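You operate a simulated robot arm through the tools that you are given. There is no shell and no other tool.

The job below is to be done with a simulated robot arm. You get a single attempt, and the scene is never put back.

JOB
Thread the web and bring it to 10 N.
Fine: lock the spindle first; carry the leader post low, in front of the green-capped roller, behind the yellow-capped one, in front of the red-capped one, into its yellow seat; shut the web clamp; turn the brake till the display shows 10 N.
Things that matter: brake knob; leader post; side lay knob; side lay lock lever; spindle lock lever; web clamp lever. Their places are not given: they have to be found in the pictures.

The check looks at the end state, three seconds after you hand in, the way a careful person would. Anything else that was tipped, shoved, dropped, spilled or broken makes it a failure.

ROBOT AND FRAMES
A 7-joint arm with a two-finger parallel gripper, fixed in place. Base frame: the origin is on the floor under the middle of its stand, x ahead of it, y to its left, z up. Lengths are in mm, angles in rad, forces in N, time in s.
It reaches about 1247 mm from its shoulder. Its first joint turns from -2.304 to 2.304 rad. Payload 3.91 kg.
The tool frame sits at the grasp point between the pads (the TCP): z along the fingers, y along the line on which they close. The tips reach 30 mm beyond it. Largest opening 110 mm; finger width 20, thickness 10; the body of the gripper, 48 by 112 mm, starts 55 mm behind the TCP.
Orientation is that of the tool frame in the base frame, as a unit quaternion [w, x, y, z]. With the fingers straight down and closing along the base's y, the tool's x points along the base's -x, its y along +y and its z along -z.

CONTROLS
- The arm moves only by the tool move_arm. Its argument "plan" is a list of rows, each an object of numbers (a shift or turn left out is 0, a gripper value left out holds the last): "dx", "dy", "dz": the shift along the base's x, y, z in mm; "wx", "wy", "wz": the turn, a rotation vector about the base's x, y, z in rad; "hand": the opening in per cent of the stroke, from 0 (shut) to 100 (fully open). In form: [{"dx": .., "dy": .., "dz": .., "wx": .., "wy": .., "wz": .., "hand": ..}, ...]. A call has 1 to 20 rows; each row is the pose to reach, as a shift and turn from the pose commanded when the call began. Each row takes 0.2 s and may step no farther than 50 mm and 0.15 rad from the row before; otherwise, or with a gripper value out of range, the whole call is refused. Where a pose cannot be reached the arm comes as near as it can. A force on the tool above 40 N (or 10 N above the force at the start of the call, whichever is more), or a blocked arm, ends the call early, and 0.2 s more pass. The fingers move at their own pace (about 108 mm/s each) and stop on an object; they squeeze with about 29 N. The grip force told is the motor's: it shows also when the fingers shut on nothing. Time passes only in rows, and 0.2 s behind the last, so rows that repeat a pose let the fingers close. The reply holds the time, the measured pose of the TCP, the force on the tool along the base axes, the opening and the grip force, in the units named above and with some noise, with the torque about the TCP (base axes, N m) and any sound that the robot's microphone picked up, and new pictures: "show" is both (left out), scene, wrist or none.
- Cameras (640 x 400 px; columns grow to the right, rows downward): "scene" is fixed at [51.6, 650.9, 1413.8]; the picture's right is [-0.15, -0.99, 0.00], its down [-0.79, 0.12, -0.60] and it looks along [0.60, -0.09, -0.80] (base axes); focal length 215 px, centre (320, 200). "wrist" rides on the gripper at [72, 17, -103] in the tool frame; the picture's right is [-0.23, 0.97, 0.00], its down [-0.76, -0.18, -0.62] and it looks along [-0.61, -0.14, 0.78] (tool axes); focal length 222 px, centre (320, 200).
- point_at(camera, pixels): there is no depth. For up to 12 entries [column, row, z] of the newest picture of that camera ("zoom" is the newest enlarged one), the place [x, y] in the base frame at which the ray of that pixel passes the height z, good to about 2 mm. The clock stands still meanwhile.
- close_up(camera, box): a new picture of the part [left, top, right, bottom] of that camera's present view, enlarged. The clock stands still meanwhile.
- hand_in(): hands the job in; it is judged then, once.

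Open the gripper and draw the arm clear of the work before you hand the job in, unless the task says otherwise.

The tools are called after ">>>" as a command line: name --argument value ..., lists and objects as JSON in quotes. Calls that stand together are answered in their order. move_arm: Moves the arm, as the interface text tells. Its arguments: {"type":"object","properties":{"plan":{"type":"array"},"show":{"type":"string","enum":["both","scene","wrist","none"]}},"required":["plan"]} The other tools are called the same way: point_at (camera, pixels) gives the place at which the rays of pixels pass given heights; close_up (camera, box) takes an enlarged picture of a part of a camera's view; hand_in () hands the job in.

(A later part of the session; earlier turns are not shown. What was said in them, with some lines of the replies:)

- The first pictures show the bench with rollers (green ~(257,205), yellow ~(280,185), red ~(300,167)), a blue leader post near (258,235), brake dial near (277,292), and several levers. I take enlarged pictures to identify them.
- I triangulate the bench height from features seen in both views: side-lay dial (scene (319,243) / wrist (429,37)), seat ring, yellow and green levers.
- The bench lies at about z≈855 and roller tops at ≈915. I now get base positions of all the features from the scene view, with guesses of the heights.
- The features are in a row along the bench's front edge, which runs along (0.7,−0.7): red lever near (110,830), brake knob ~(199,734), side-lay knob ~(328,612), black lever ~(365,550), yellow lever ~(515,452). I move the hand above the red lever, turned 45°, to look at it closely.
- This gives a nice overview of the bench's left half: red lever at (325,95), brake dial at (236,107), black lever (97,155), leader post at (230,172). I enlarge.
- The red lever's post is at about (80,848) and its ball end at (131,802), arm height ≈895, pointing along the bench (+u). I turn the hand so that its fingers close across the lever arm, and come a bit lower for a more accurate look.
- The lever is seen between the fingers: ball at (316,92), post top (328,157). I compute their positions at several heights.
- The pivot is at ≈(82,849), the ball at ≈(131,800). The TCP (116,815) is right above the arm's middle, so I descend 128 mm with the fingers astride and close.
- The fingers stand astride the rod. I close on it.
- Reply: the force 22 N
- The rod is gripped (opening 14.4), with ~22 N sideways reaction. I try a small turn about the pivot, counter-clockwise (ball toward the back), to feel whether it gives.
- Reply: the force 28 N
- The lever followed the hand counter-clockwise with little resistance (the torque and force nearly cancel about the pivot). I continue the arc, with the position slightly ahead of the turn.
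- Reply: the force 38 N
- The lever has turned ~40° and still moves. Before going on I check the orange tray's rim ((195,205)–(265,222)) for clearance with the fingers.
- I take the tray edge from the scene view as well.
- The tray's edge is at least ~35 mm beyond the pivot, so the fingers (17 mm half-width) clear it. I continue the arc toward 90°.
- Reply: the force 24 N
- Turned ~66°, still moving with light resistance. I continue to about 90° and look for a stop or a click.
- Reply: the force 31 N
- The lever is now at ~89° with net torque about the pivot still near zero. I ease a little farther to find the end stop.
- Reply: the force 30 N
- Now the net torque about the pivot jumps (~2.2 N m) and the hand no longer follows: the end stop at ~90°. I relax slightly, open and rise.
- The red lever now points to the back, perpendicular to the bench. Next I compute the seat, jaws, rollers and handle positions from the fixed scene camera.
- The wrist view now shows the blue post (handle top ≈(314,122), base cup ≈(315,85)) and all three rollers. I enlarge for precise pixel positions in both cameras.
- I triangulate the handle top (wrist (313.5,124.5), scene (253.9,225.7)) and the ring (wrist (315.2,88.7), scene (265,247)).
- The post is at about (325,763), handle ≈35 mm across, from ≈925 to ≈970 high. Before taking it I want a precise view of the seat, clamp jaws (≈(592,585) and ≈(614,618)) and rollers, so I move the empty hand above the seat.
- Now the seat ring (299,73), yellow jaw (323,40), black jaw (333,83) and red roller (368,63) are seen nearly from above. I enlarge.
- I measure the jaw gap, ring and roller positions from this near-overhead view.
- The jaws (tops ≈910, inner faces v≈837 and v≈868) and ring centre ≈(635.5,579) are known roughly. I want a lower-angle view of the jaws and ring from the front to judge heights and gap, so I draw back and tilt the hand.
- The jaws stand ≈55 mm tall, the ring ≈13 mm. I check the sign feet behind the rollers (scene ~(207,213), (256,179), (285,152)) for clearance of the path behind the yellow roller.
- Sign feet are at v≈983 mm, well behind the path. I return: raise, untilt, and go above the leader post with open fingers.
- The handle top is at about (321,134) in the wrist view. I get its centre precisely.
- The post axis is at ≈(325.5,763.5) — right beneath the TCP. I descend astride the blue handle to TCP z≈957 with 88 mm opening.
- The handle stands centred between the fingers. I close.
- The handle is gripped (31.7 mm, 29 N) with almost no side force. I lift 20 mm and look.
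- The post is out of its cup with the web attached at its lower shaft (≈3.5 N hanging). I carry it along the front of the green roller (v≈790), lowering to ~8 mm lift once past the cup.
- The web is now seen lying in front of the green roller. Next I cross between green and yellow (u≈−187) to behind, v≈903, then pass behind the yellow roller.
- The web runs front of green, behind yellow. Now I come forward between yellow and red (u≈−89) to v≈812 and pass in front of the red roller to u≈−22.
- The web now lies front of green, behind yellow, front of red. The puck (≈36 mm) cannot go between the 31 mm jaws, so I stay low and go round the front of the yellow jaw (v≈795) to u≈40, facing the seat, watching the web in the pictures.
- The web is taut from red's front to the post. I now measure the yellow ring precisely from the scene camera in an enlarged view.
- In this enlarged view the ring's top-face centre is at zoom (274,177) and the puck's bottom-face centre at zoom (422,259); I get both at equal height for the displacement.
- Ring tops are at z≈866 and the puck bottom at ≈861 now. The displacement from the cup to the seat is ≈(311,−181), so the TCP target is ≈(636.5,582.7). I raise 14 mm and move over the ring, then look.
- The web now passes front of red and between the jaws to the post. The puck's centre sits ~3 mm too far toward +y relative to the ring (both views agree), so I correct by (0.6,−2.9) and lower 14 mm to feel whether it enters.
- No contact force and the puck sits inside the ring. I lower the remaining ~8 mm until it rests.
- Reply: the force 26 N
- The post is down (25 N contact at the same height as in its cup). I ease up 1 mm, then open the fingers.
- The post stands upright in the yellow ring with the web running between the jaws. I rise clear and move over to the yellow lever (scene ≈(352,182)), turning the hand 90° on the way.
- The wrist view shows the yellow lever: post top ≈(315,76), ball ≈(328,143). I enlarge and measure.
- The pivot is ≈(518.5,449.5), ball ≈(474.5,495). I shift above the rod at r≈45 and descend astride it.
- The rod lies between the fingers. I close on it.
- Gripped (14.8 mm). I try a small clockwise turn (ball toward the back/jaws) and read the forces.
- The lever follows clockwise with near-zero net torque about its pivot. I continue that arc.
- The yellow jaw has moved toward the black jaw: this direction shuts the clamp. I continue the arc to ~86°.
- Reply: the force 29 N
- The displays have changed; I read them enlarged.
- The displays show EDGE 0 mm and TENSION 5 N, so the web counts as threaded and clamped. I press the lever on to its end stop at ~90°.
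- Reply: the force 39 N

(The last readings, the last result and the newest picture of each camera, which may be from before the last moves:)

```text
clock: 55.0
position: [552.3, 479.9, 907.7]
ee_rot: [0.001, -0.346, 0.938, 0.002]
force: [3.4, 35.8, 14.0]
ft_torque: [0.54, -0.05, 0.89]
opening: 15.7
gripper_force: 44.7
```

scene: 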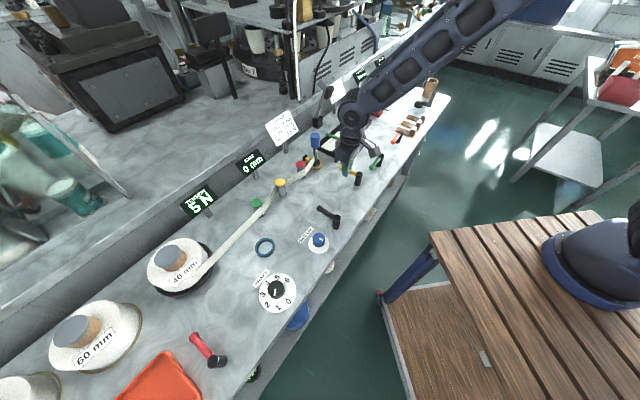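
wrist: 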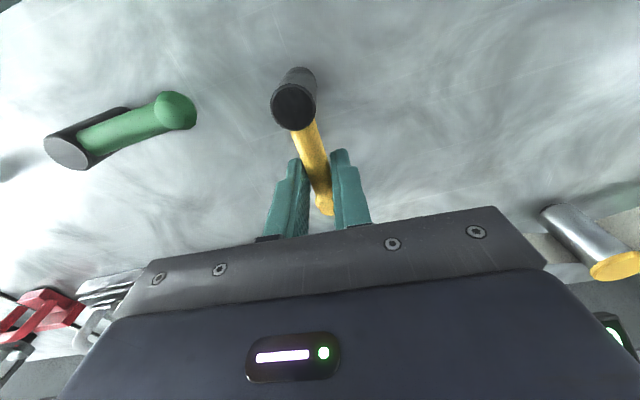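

The net torque jumps to ~1.9 N m: the end stop. I relax, open and rise.

>>> move_arm --plan '[{"dx": -2.3, "dy": 2.5, "wz": 0.07}, {"dx": -2.3, "dy": 2.5, "wz": 0.07, "hand": 40}, {"dx": -2.3, "dy": 2.5, "wz": 0.07, "hand": 50}, {"dx": -2.3, "dy": 2.5, "dz": 25, "wz": 0.07, "hand": 50}, {"dx": -2.3, "dy": 2.5, "dz": 65, "wz": 0.07, "hand": 60}, {"dx": -2.3, "dy": 2.5, "dz": 110, "wz": 0.07, "hand": 60}, {"dx": -2.3, "dy": 2.5, "dz": 150, "wz": 0.07, "hand": 60}]'

>>> close_up --camera "scene" --box '[280, 130, 380, 200]'

```text
clock: 56.6
position: [550.4, 480.7, 1055.1]
ee_rot: [-0.001, -0.379, 0.925, 0.0]
force: [0.4, 1.0, -0.5]
ft_torque: [-0.02, 0.0, 0.01]
opening: 65.8
gripper_force: 0.1
```

scene: 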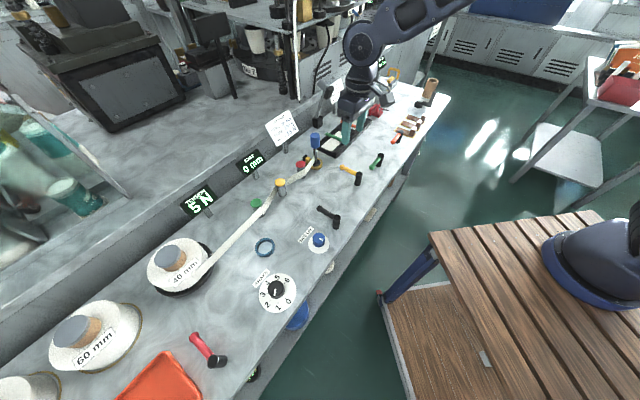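
wrist: 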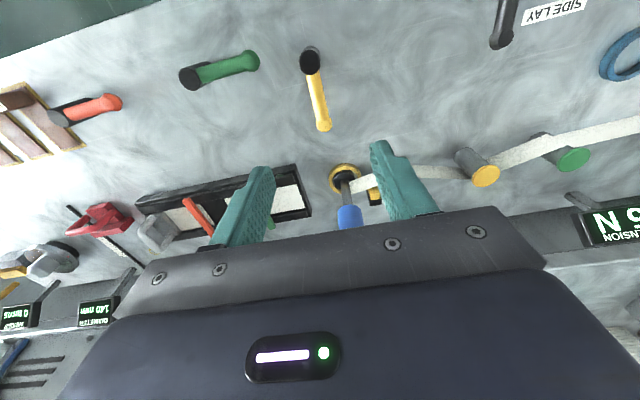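

```text
5.71 times, centred on (330, 165) of scene
```

zoom: 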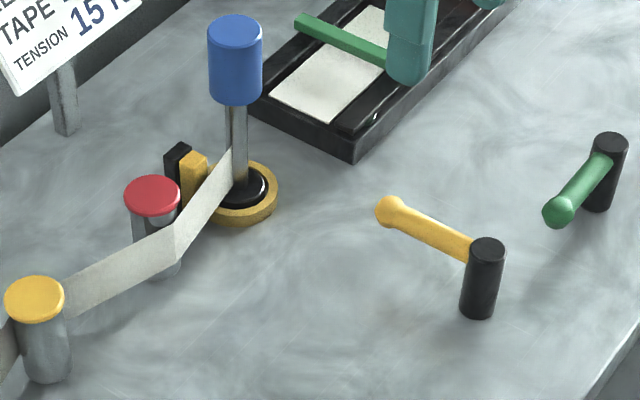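

The clamp is shut (jaws together, lever pointing back), display 5 N. Now I move above the brake knob (≈(199,732)), turning the hand for a comfortable clockwise turn.

>>> move_arm --plan '[{"dx": -30, "dy": 21, "wz": 0.06}, {"dx": -60, "dy": 42, "wz": 0.12}, {"dx": -90, "dy": 64, "wz": 0.18}, {"dx": -120, "dy": 85, "wz": 0.24}, {"dx": -150, "dy": 107, "wz": 0.3}, {"dx": -180, "dy": 128, "wz": 0.36}, {"dx": -210, "dy": 150, "wz": 0.42}, {"dx": -240, "dy": 171, "wz": 0.48}, {"dx": -270, "dy": 193, "wz": 0.54}, {"dx": -300, "dy": 214, "wz": 0.6}, {"dx": -330, "dy": 236, "wz": 0.66}, {"dx": -351, "dy": 251, "wz": 0.72}, {"dx": -351, "dy": 251, "dz": -20, "wz": 0.72}]'

>>> close_up --camera "wrist" --box '[220, 40, 420, 160]'

```text
clock: 59.4
position: [201.2, 733.3, 1035.6]
ee_rot: [0.0, -0.68, 0.733, 0.001]
force: [-0.2, -0.7, 0.2]
ft_torque: [0.0, -0.03, -0.01]
opening: 65.8
gripper_force: 0.0
```

scene: 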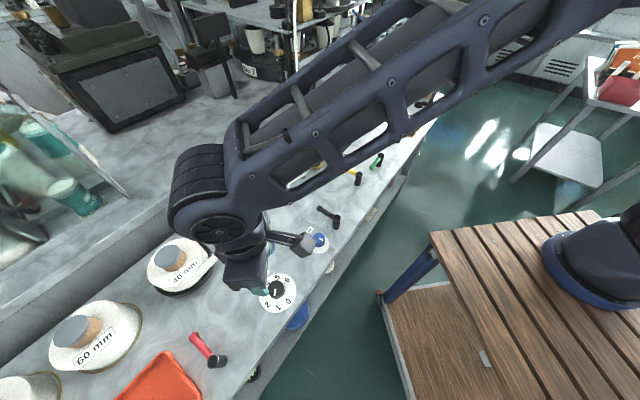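
wrist: 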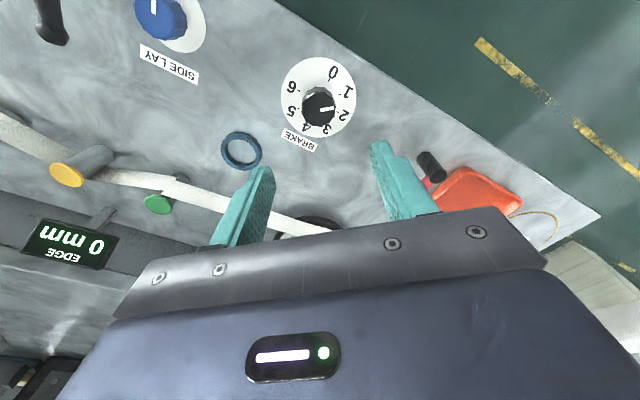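

```text
3.20 times, centred on (320, 100) of wrist
```

zoom: 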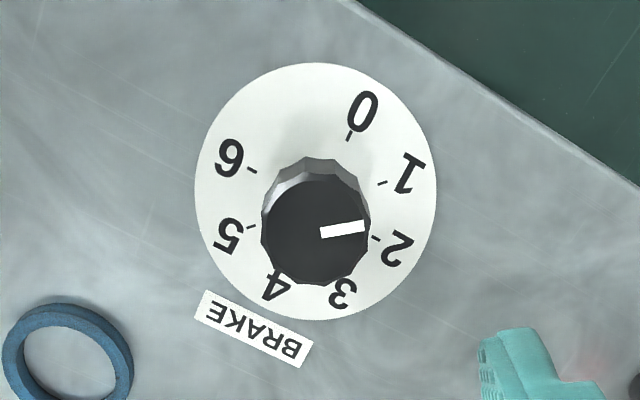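

Knob top centre is at ≈(319,109), dial centre ≈(318.7,97); pointer reads ≈1.6. I measure their positions.

>>> point_at --camera "wrist" --pixels '[[318.7, 97, 854], [318.7, 97.5, 854], [319, 96.5, 854], [319, 109.4, 880], [319, 109.4, 890], [319, 110, 885], [302, 109, 885], [336, 110, 885]]'

>>> point_at --camera "scene" --pixels '[[277.6, 292.9, 854], [276, 288.5, 880], [276, 288.5, 890]]'

```text
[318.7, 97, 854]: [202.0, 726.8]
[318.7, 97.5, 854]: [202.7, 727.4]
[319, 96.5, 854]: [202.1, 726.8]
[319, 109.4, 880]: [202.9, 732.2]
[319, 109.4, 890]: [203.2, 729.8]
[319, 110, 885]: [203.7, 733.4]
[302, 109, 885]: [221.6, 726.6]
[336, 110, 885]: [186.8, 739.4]
```

```text
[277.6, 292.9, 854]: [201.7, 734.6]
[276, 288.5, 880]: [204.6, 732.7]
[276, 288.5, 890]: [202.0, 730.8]
```

The knob is centred at ≈(203,731), ≈37 mm across, top ≈885. I descend astride it to TCP z≈893.

>>> move_arm --plan '[{"dx": 3, "dy": -1, "dz": -40}, {"dx": 3, "dy": -1, "dz": -80}, {"dx": 3, "dy": -1, "dz": -110}, {"dx": 3, "dy": -1, "dz": -130}, {"dx": 3, "dy": -1, "dz": -143}, {"dx": 3, "dy": -1, "dz": -143}]'

>>> close_up --camera "wrist" --box '[200, 80, 440, 240]'

```text
clock: 60.8
position: [202.6, 731.2, 893.7]
ee_rot: [0.0, -0.68, 0.733, 0.0]
force: [0.0, -0.2, 0.3]
ft_torque: [0.04, 0.03, 0.0]
opening: 66.0
gripper_force: 0.1
```

scene: 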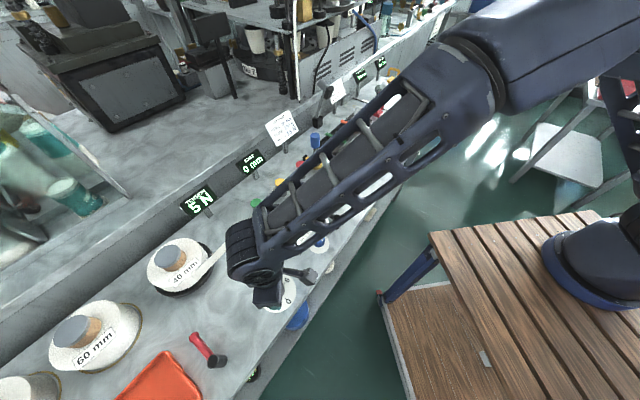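
wrist: 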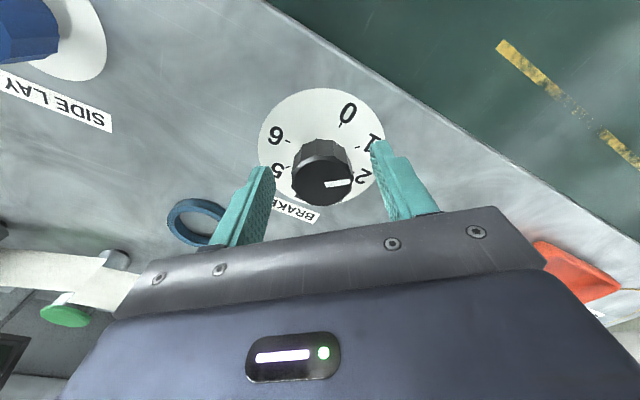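

```text
2.50 times, centred on (320, 160) of wrist
```

zoom: 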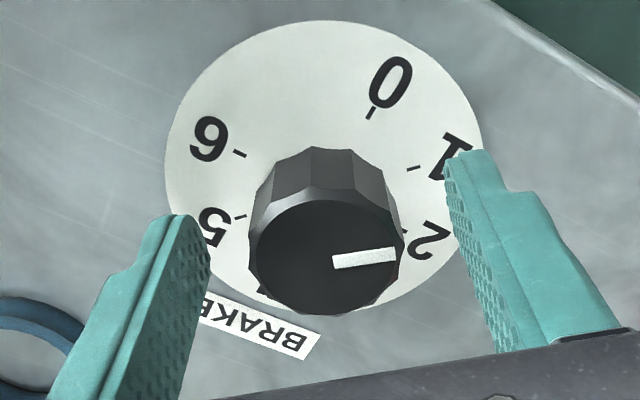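

The knob is well centred and the TENSION display remains visible in the scene (5 N). I close on the knob.

>>> move_arm --plan '[{"hand": 0}, {"hand": 0}, {"hand": 0}]' --show "wrist"

```text
clock: 61.6
position: [202.4, 731.0, 893.9]
ee_rot: [0.0, -0.68, 0.733, 0.0]
force: [-7.4, -0.5, -4.2]
ft_torque: [0.31, -0.37, -0.02]
opening: 37.6
gripper_force: 45.4
```

wrist: 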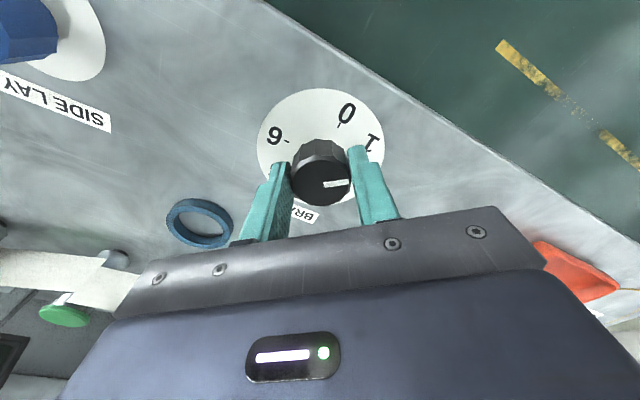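

Gripped at 37.6 mm. I turn clockwise (toward higher numbers) by 0.3 rad and read the display.

>>> move_arm --plan '[{"wz": -0.1}, {"wz": -0.2}, {"wz": -0.3}, {"wz": -0.3}]'

>>> close_up --camera "scene" --box '[170, 140, 290, 220]'

>>> close_up --camera "wrist" --box '[220, 60, 420, 220]'

```text
clock: 62.6
position: [202.4, 731.7, 893.9]
ee_rot: [0.001, -0.563, 0.826, 0.0]
force: [-16.0, 9.9, -12.6]
ft_torque: [1.12, -0.36, 0.05]
opening: 37.8
gripper_force: 45.5
```

scene: 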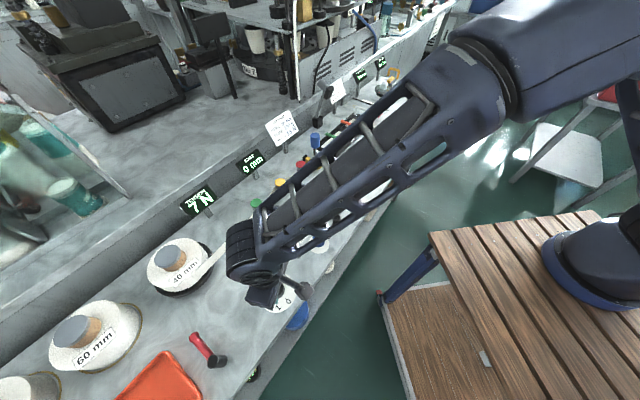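
wrist: 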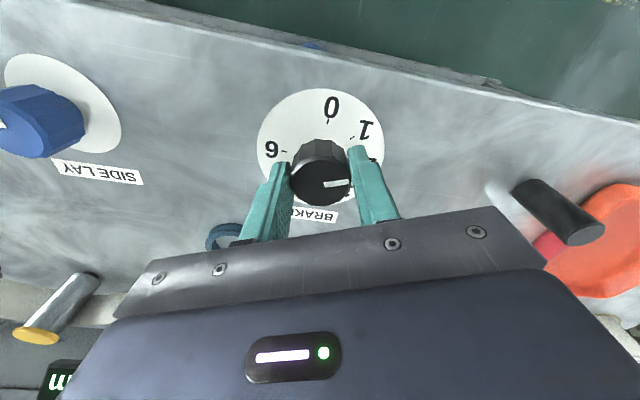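

```text
5.00 times, centred on (230, 180) of scene
```

zoom: 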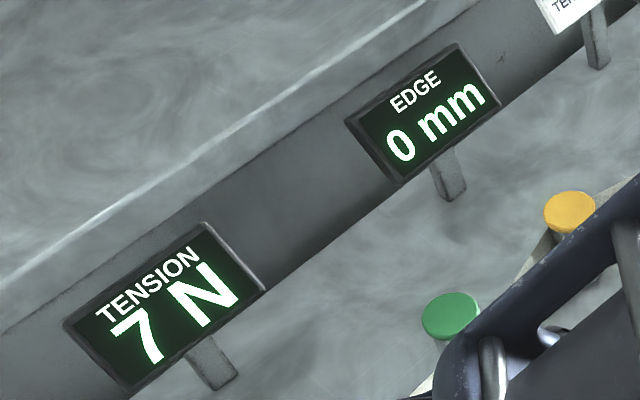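

```text
2.50 times, centred on (320, 140) of wrist
```

zoom: 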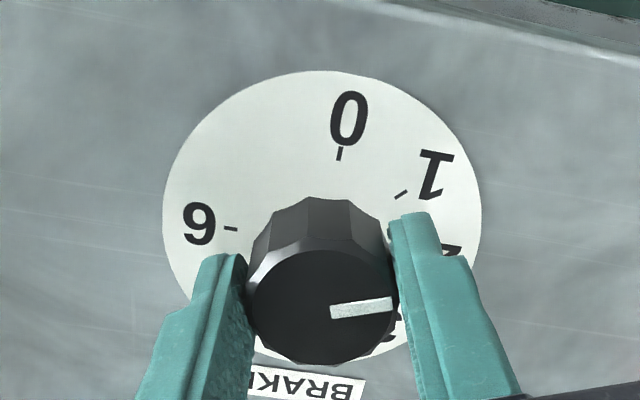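

7 N after 0.3 rad. I turn another 0.3 rad and read again.

>>> move_arm --plan '[{"wz": -0.1}, {"wz": -0.2}, {"wz": -0.3}, {"wz": -0.3}]' --show "scene"

>>> close_up --camera "scene" --box '[170, 140, 290, 220]'

```text
clock: 63.6
position: [201.2, 730.7, 893.8]
ee_rot: [0.0, -0.433, 0.901, 0.0]
force: [-23.9, 14.9, -9.4]
ft_torque: [-0.36, 0.37, 0.06]
opening: 37.4
gripper_force: 45.3
```

scene: 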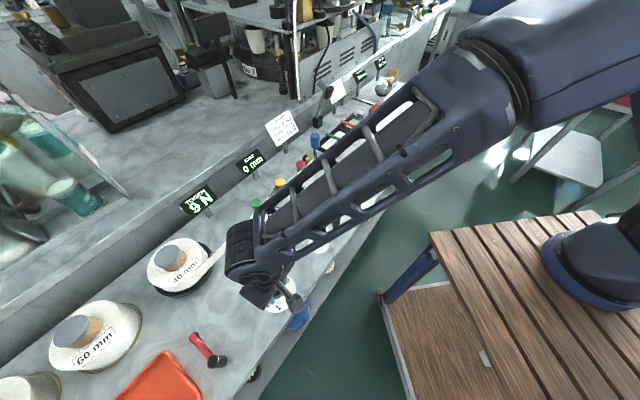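

```text
5.00 times, centred on (230, 180) of scene
```

zoom: 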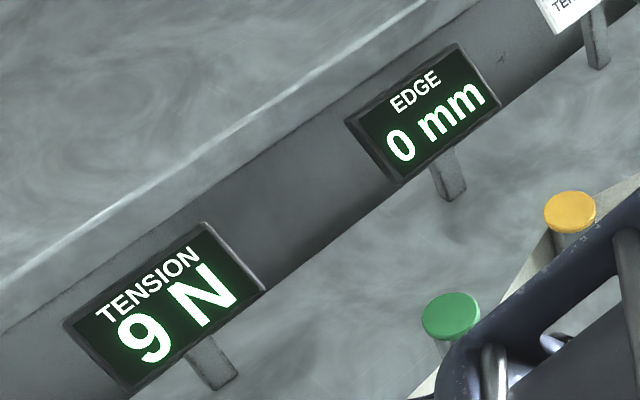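

9 N after 0.6 rad. I shift ≈1 mm to relieve the side force and turn in small steps to find the 9→10 change.

>>> move_arm --plan '[{"dx": -0.8, "dy": 0.5, "wz": -0.04}, {"dx": -1.0, "dy": 0.6, "wz": -0.08}, {"dx": -1.0, "dy": 0.6, "wz": -0.08}]' --show "none"

>>> close_up --camera "scene" --box '[170, 180, 230, 220]'

```text
clock: 64.4
position: [201.0, 732.0, 893.8]
ee_rot: [0.0, -0.396, 0.918, 0.0]
force: [-15.1, 8.7, -6.0]
ft_torque: [0.31, 1.27, 0.05]
opening: 37.9
gripper_force: 44.7
```

```text
10.00 times, centred on (200, 200) of scene
```

zoom: 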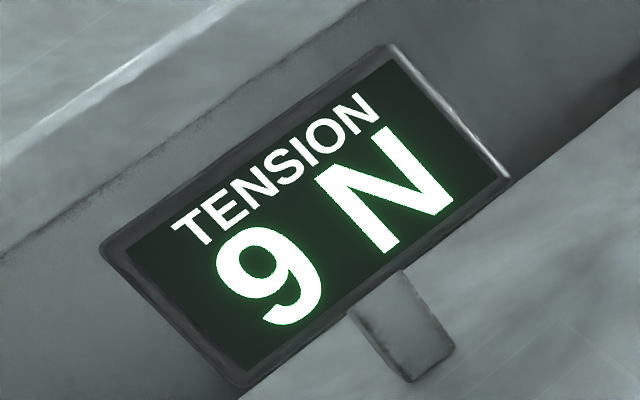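

Still 9 N at 0.68 rad. Another 0.05 rad.

>>> move_arm --plan '[{"dx": -0.4, "dy": 0.2, "wz": -0.03}, {"dx": -0.4, "dy": 0.2, "wz": -0.05}, {"dx": -0.4, "dy": 0.2, "wz": -0.05}]' --show "none"

>>> close_up --camera "scene" --box '[170, 180, 230, 220]'

```text
clock: 65.2
position: [200.6, 731.3, 894.7]
ee_rot: [0.001, -0.375, 0.927, 0.0]
force: [-14.4, 2.2, -4.7]
ft_torque: [0.88, 0.0, 0.02]
opening: 37.5
gripper_force: 44.9
```

```text
10.00 times, centred on (200, 200) of scene
```

zoom: 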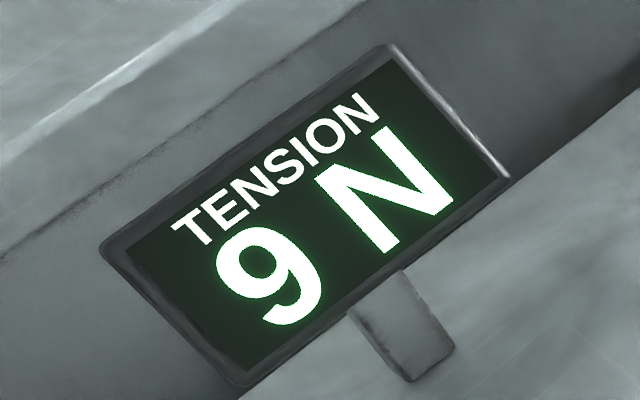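

Still 9 N. Another 0.05 rad.

>>> move_arm --plan '[{"dx": -0.3, "dy": 0.0, "wz": -0.03}, {"dx": -0.3, "dy": 0.0, "wz": -0.05}, {"dx": -0.3, "dy": 0.0, "wz": -0.05}]' --show "none"

>>> close_up --camera "scene" --box '[170, 180, 230, 220]'

```text
clock: 66.0
position: [200.9, 731.3, 894.7]
ee_rot: [-0.001, -0.35, 0.937, 0.0]
force: [-5.9, 5.8, -4.2]
ft_torque: [0.3, 0.77, 0.0]
opening: 37.7
gripper_force: 45.1
```

```text
10.00 times, centred on (200, 200) of scene
```

zoom: 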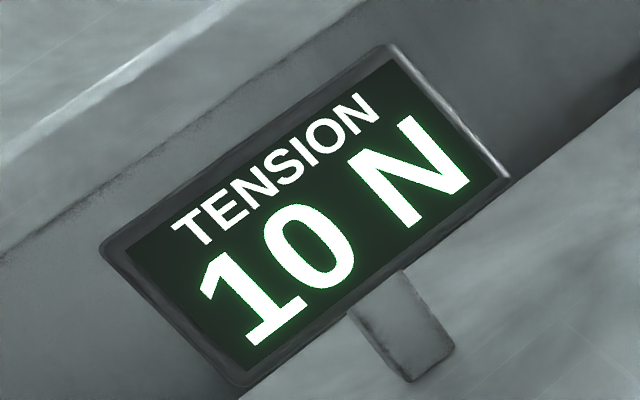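

10 N has just appeared at ~0.78 rad; at ≈5.9 N/rad the middle of the 10 N band lies at ≈0.84 rad. I turn 0.06 rad more.

>>> move_arm --plan '[{"dx": -0.1, "dy": 0.1, "wz": -0.03}, {"dx": -0.1, "dy": 0.1, "wz": -0.06}, {"dx": -0.1, "dy": 0.1, "wz": -0.06}]' --show "wrist"

>>> close_up --camera "scene" --box '[170, 180, 230, 220]'

```text
clock: 66.8
position: [201.6, 731.2, 893.1]
ee_rot: [0.0, -0.323, 0.946, 0.0]
force: [-4.6, 13.1, -3.4]
ft_torque: [-0.08, -0.15, 0.05]
opening: 37.8
gripper_force: 45.1
```

wrist: 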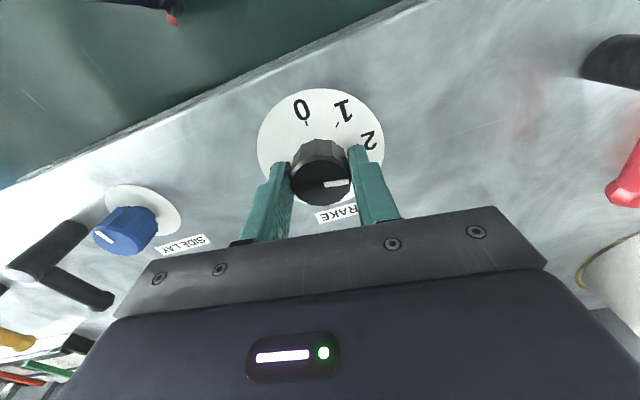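

```text
10.00 times, centred on (200, 200) of scene
```

zoom: 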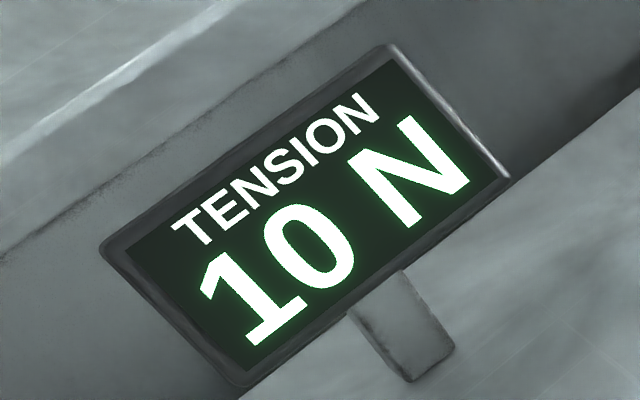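

10 N holds. I open the fingers and rise straight up.

>>> move_arm --plan '[{"hand": 50}, {"hand": 60}, {"hand": 60}, {"dz": 30, "hand": 60}, {"dz": 70, "hand": 60}, {"dz": 115, "hand": 60}, {"dz": 160, "hand": 60}]'

>>> close_up --camera "scene" --box '[170, 140, 290, 220]'

```text
clock: 68.4
position: [201.7, 732.2, 1052.5]
ee_rot: [-0.001, -0.322, 0.947, -0.002]
force: [-0.2, 1.2, 0.6]
ft_torque: [-0.04, -0.02, 0.01]
opening: 65.7
gripper_force: 0.1
```

scene: 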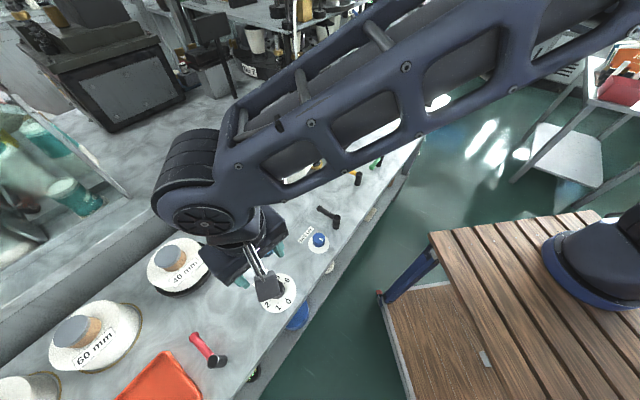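
wrist: 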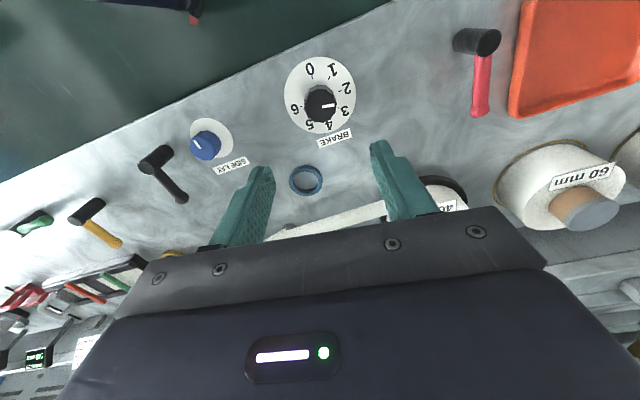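

```text
5.00 times, centred on (230, 180) of scene
```

zoom: 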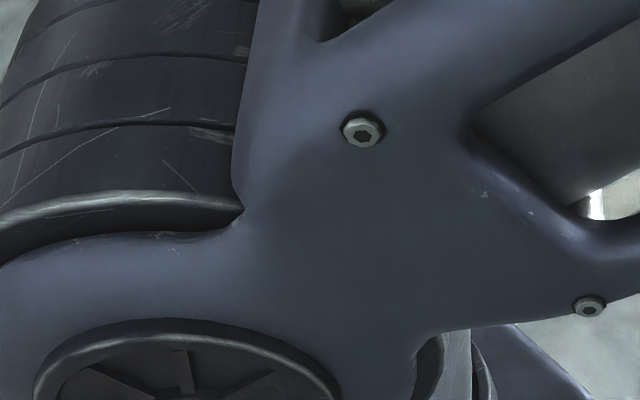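

The arm hides the display here; I draw back to the starting area, clear of the bench, and look at everything.

>>> move_arm --plan '[{"dx": 0, "dy": 0, "dz": 35}, {"dx": 5, "dy": -10, "dz": 70, "wz": -0.05}, {"dx": 20, "dy": -40, "dz": 100, "wz": -0.11}, {"dx": 35, "dy": -75, "dz": 100, "wz": -0.18}, {"dx": 50, "dy": -110, "dz": 100, "wz": -0.25}, {"dx": 65, "dy": -145, "dz": 100, "wz": -0.32}, {"dx": 80, "dy": -180, "dz": 100, "wz": -0.39}, {"dx": 95, "dy": -215, "dz": 100, "wz": -0.46}, {"dx": 110, "dy": -250, "dz": 100, "wz": -0.53}, {"dx": 125, "dy": -285, "dz": 100, "wz": -0.6}, {"dx": 130, "dy": -320, "dz": 100, "wz": -0.65}, {"dx": 130, "dy": -355, "dz": 100, "wz": -0.65}]'

>>> close_up --camera "scene" --box '[160, 130, 360, 260]'

>>> close_up --camera "scene" --box '[120, 220, 360, 390]'

```text
clock: 71.0
position: [331.3, 375.0, 1152.1]
ee_rot: [0.0, -0.002, 1.0, 0.0]
force: [-0.1, -0.9, -0.7]
ft_torque: [-0.06, 0.03, 0.03]
opening: 65.9
gripper_force: 0.1
```

scene: 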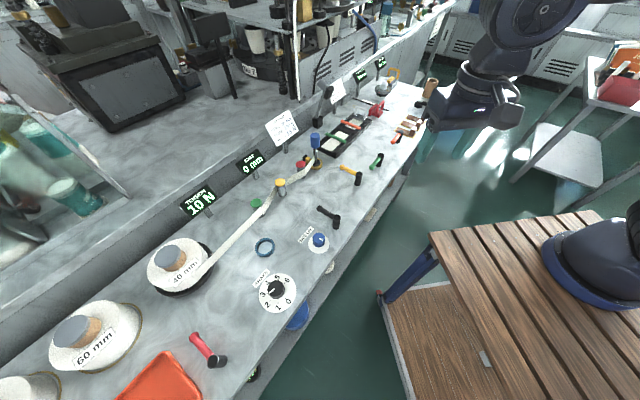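
wrist: 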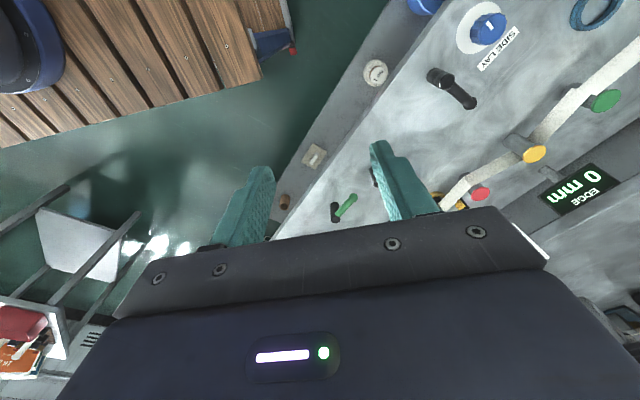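

```text
3.08 times, centred on (260, 195) of scene
```

zoom: 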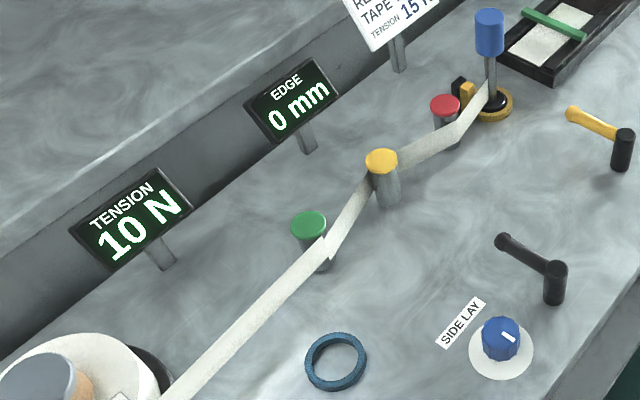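

```text
2.35 times, centred on (240, 305) of scene
```

zoom: 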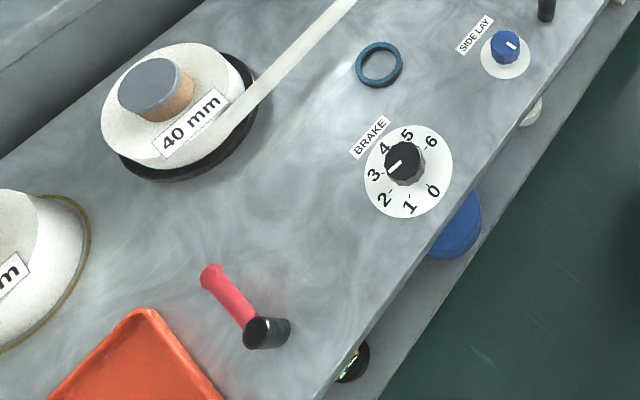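

Display 10 N, EDGE 0 mm, web front of green, behind yellow, front of red, into the seat. I verify the two levers' final angles from the scene view.

>>> point_at --camera "scene" --pixels '[[193.2, 336.9, 895], [217.4, 361.2, 905], [341.5, 167.0, 895], [358.5, 174.5, 905]]'

>>> close_up --camera "scene" --box '[180, 320, 240, 375]'

>>> close_up --camera "scene" --box '[285, 130, 385, 195]'

```text
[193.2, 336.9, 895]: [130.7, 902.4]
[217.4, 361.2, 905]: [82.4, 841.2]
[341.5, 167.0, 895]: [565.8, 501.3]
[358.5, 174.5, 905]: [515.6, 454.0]
```

```text
7.27 times, centred on (210, 348) of scene
```

zoom: 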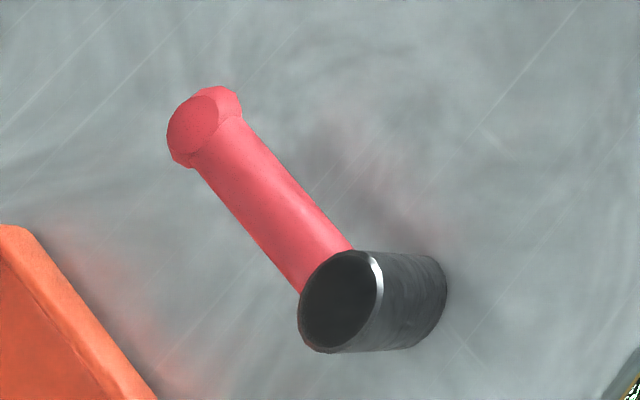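

```text
6.15 times, centred on (335, 162) of scene
```

zoom: 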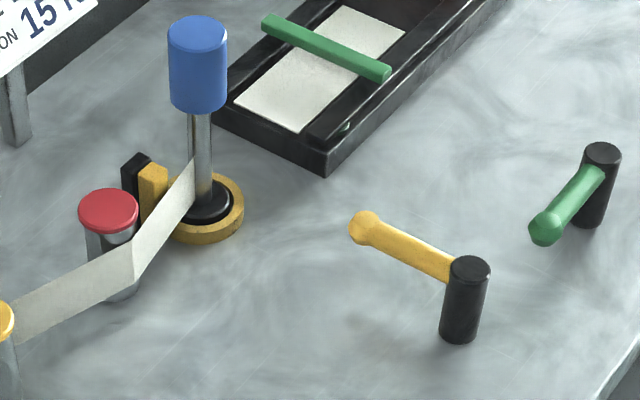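

The red lever points at ≈47° and the yellow at ≈43° in the base frame, so both are square to the bench at their stops. The display reads 10 N, the post stands in the yellow seat, and the hand is open and clear. I hand in.

>>> hand_in

```text
The job is handed in.
```

The web is threaded and the tension display reads 10 N. I've handed the job in, but no verdict has come back yet.

- **Spindle lock:** the red lever went first, turned about 90° until it hit its stop.
- **Leader post:** I carried it low, in front of green, behind yellow and in front of red. It now stands upright in the yellow seat. Its base was too wide to fit between the clamp jaws, so I took it around the front of the yellow jaw and over the ring.
- **Web clamp:** the yellow lever is turned to its stop and the jaws are together. In the pictures the web appears to lie just in front of the closed yellow jaw rather than pinched between the jaws. The tension and edge displays only came on as the clamp closed, so the system seems to count it as clamped.
- **Brake:** I set the knob to about the middle of the 10 N band. The display still read 10 N after I let go and moved away. The edge display reads 0 mm.

I did not touch the side lay knob or its lock lever. The hand is open and clear of the bench.
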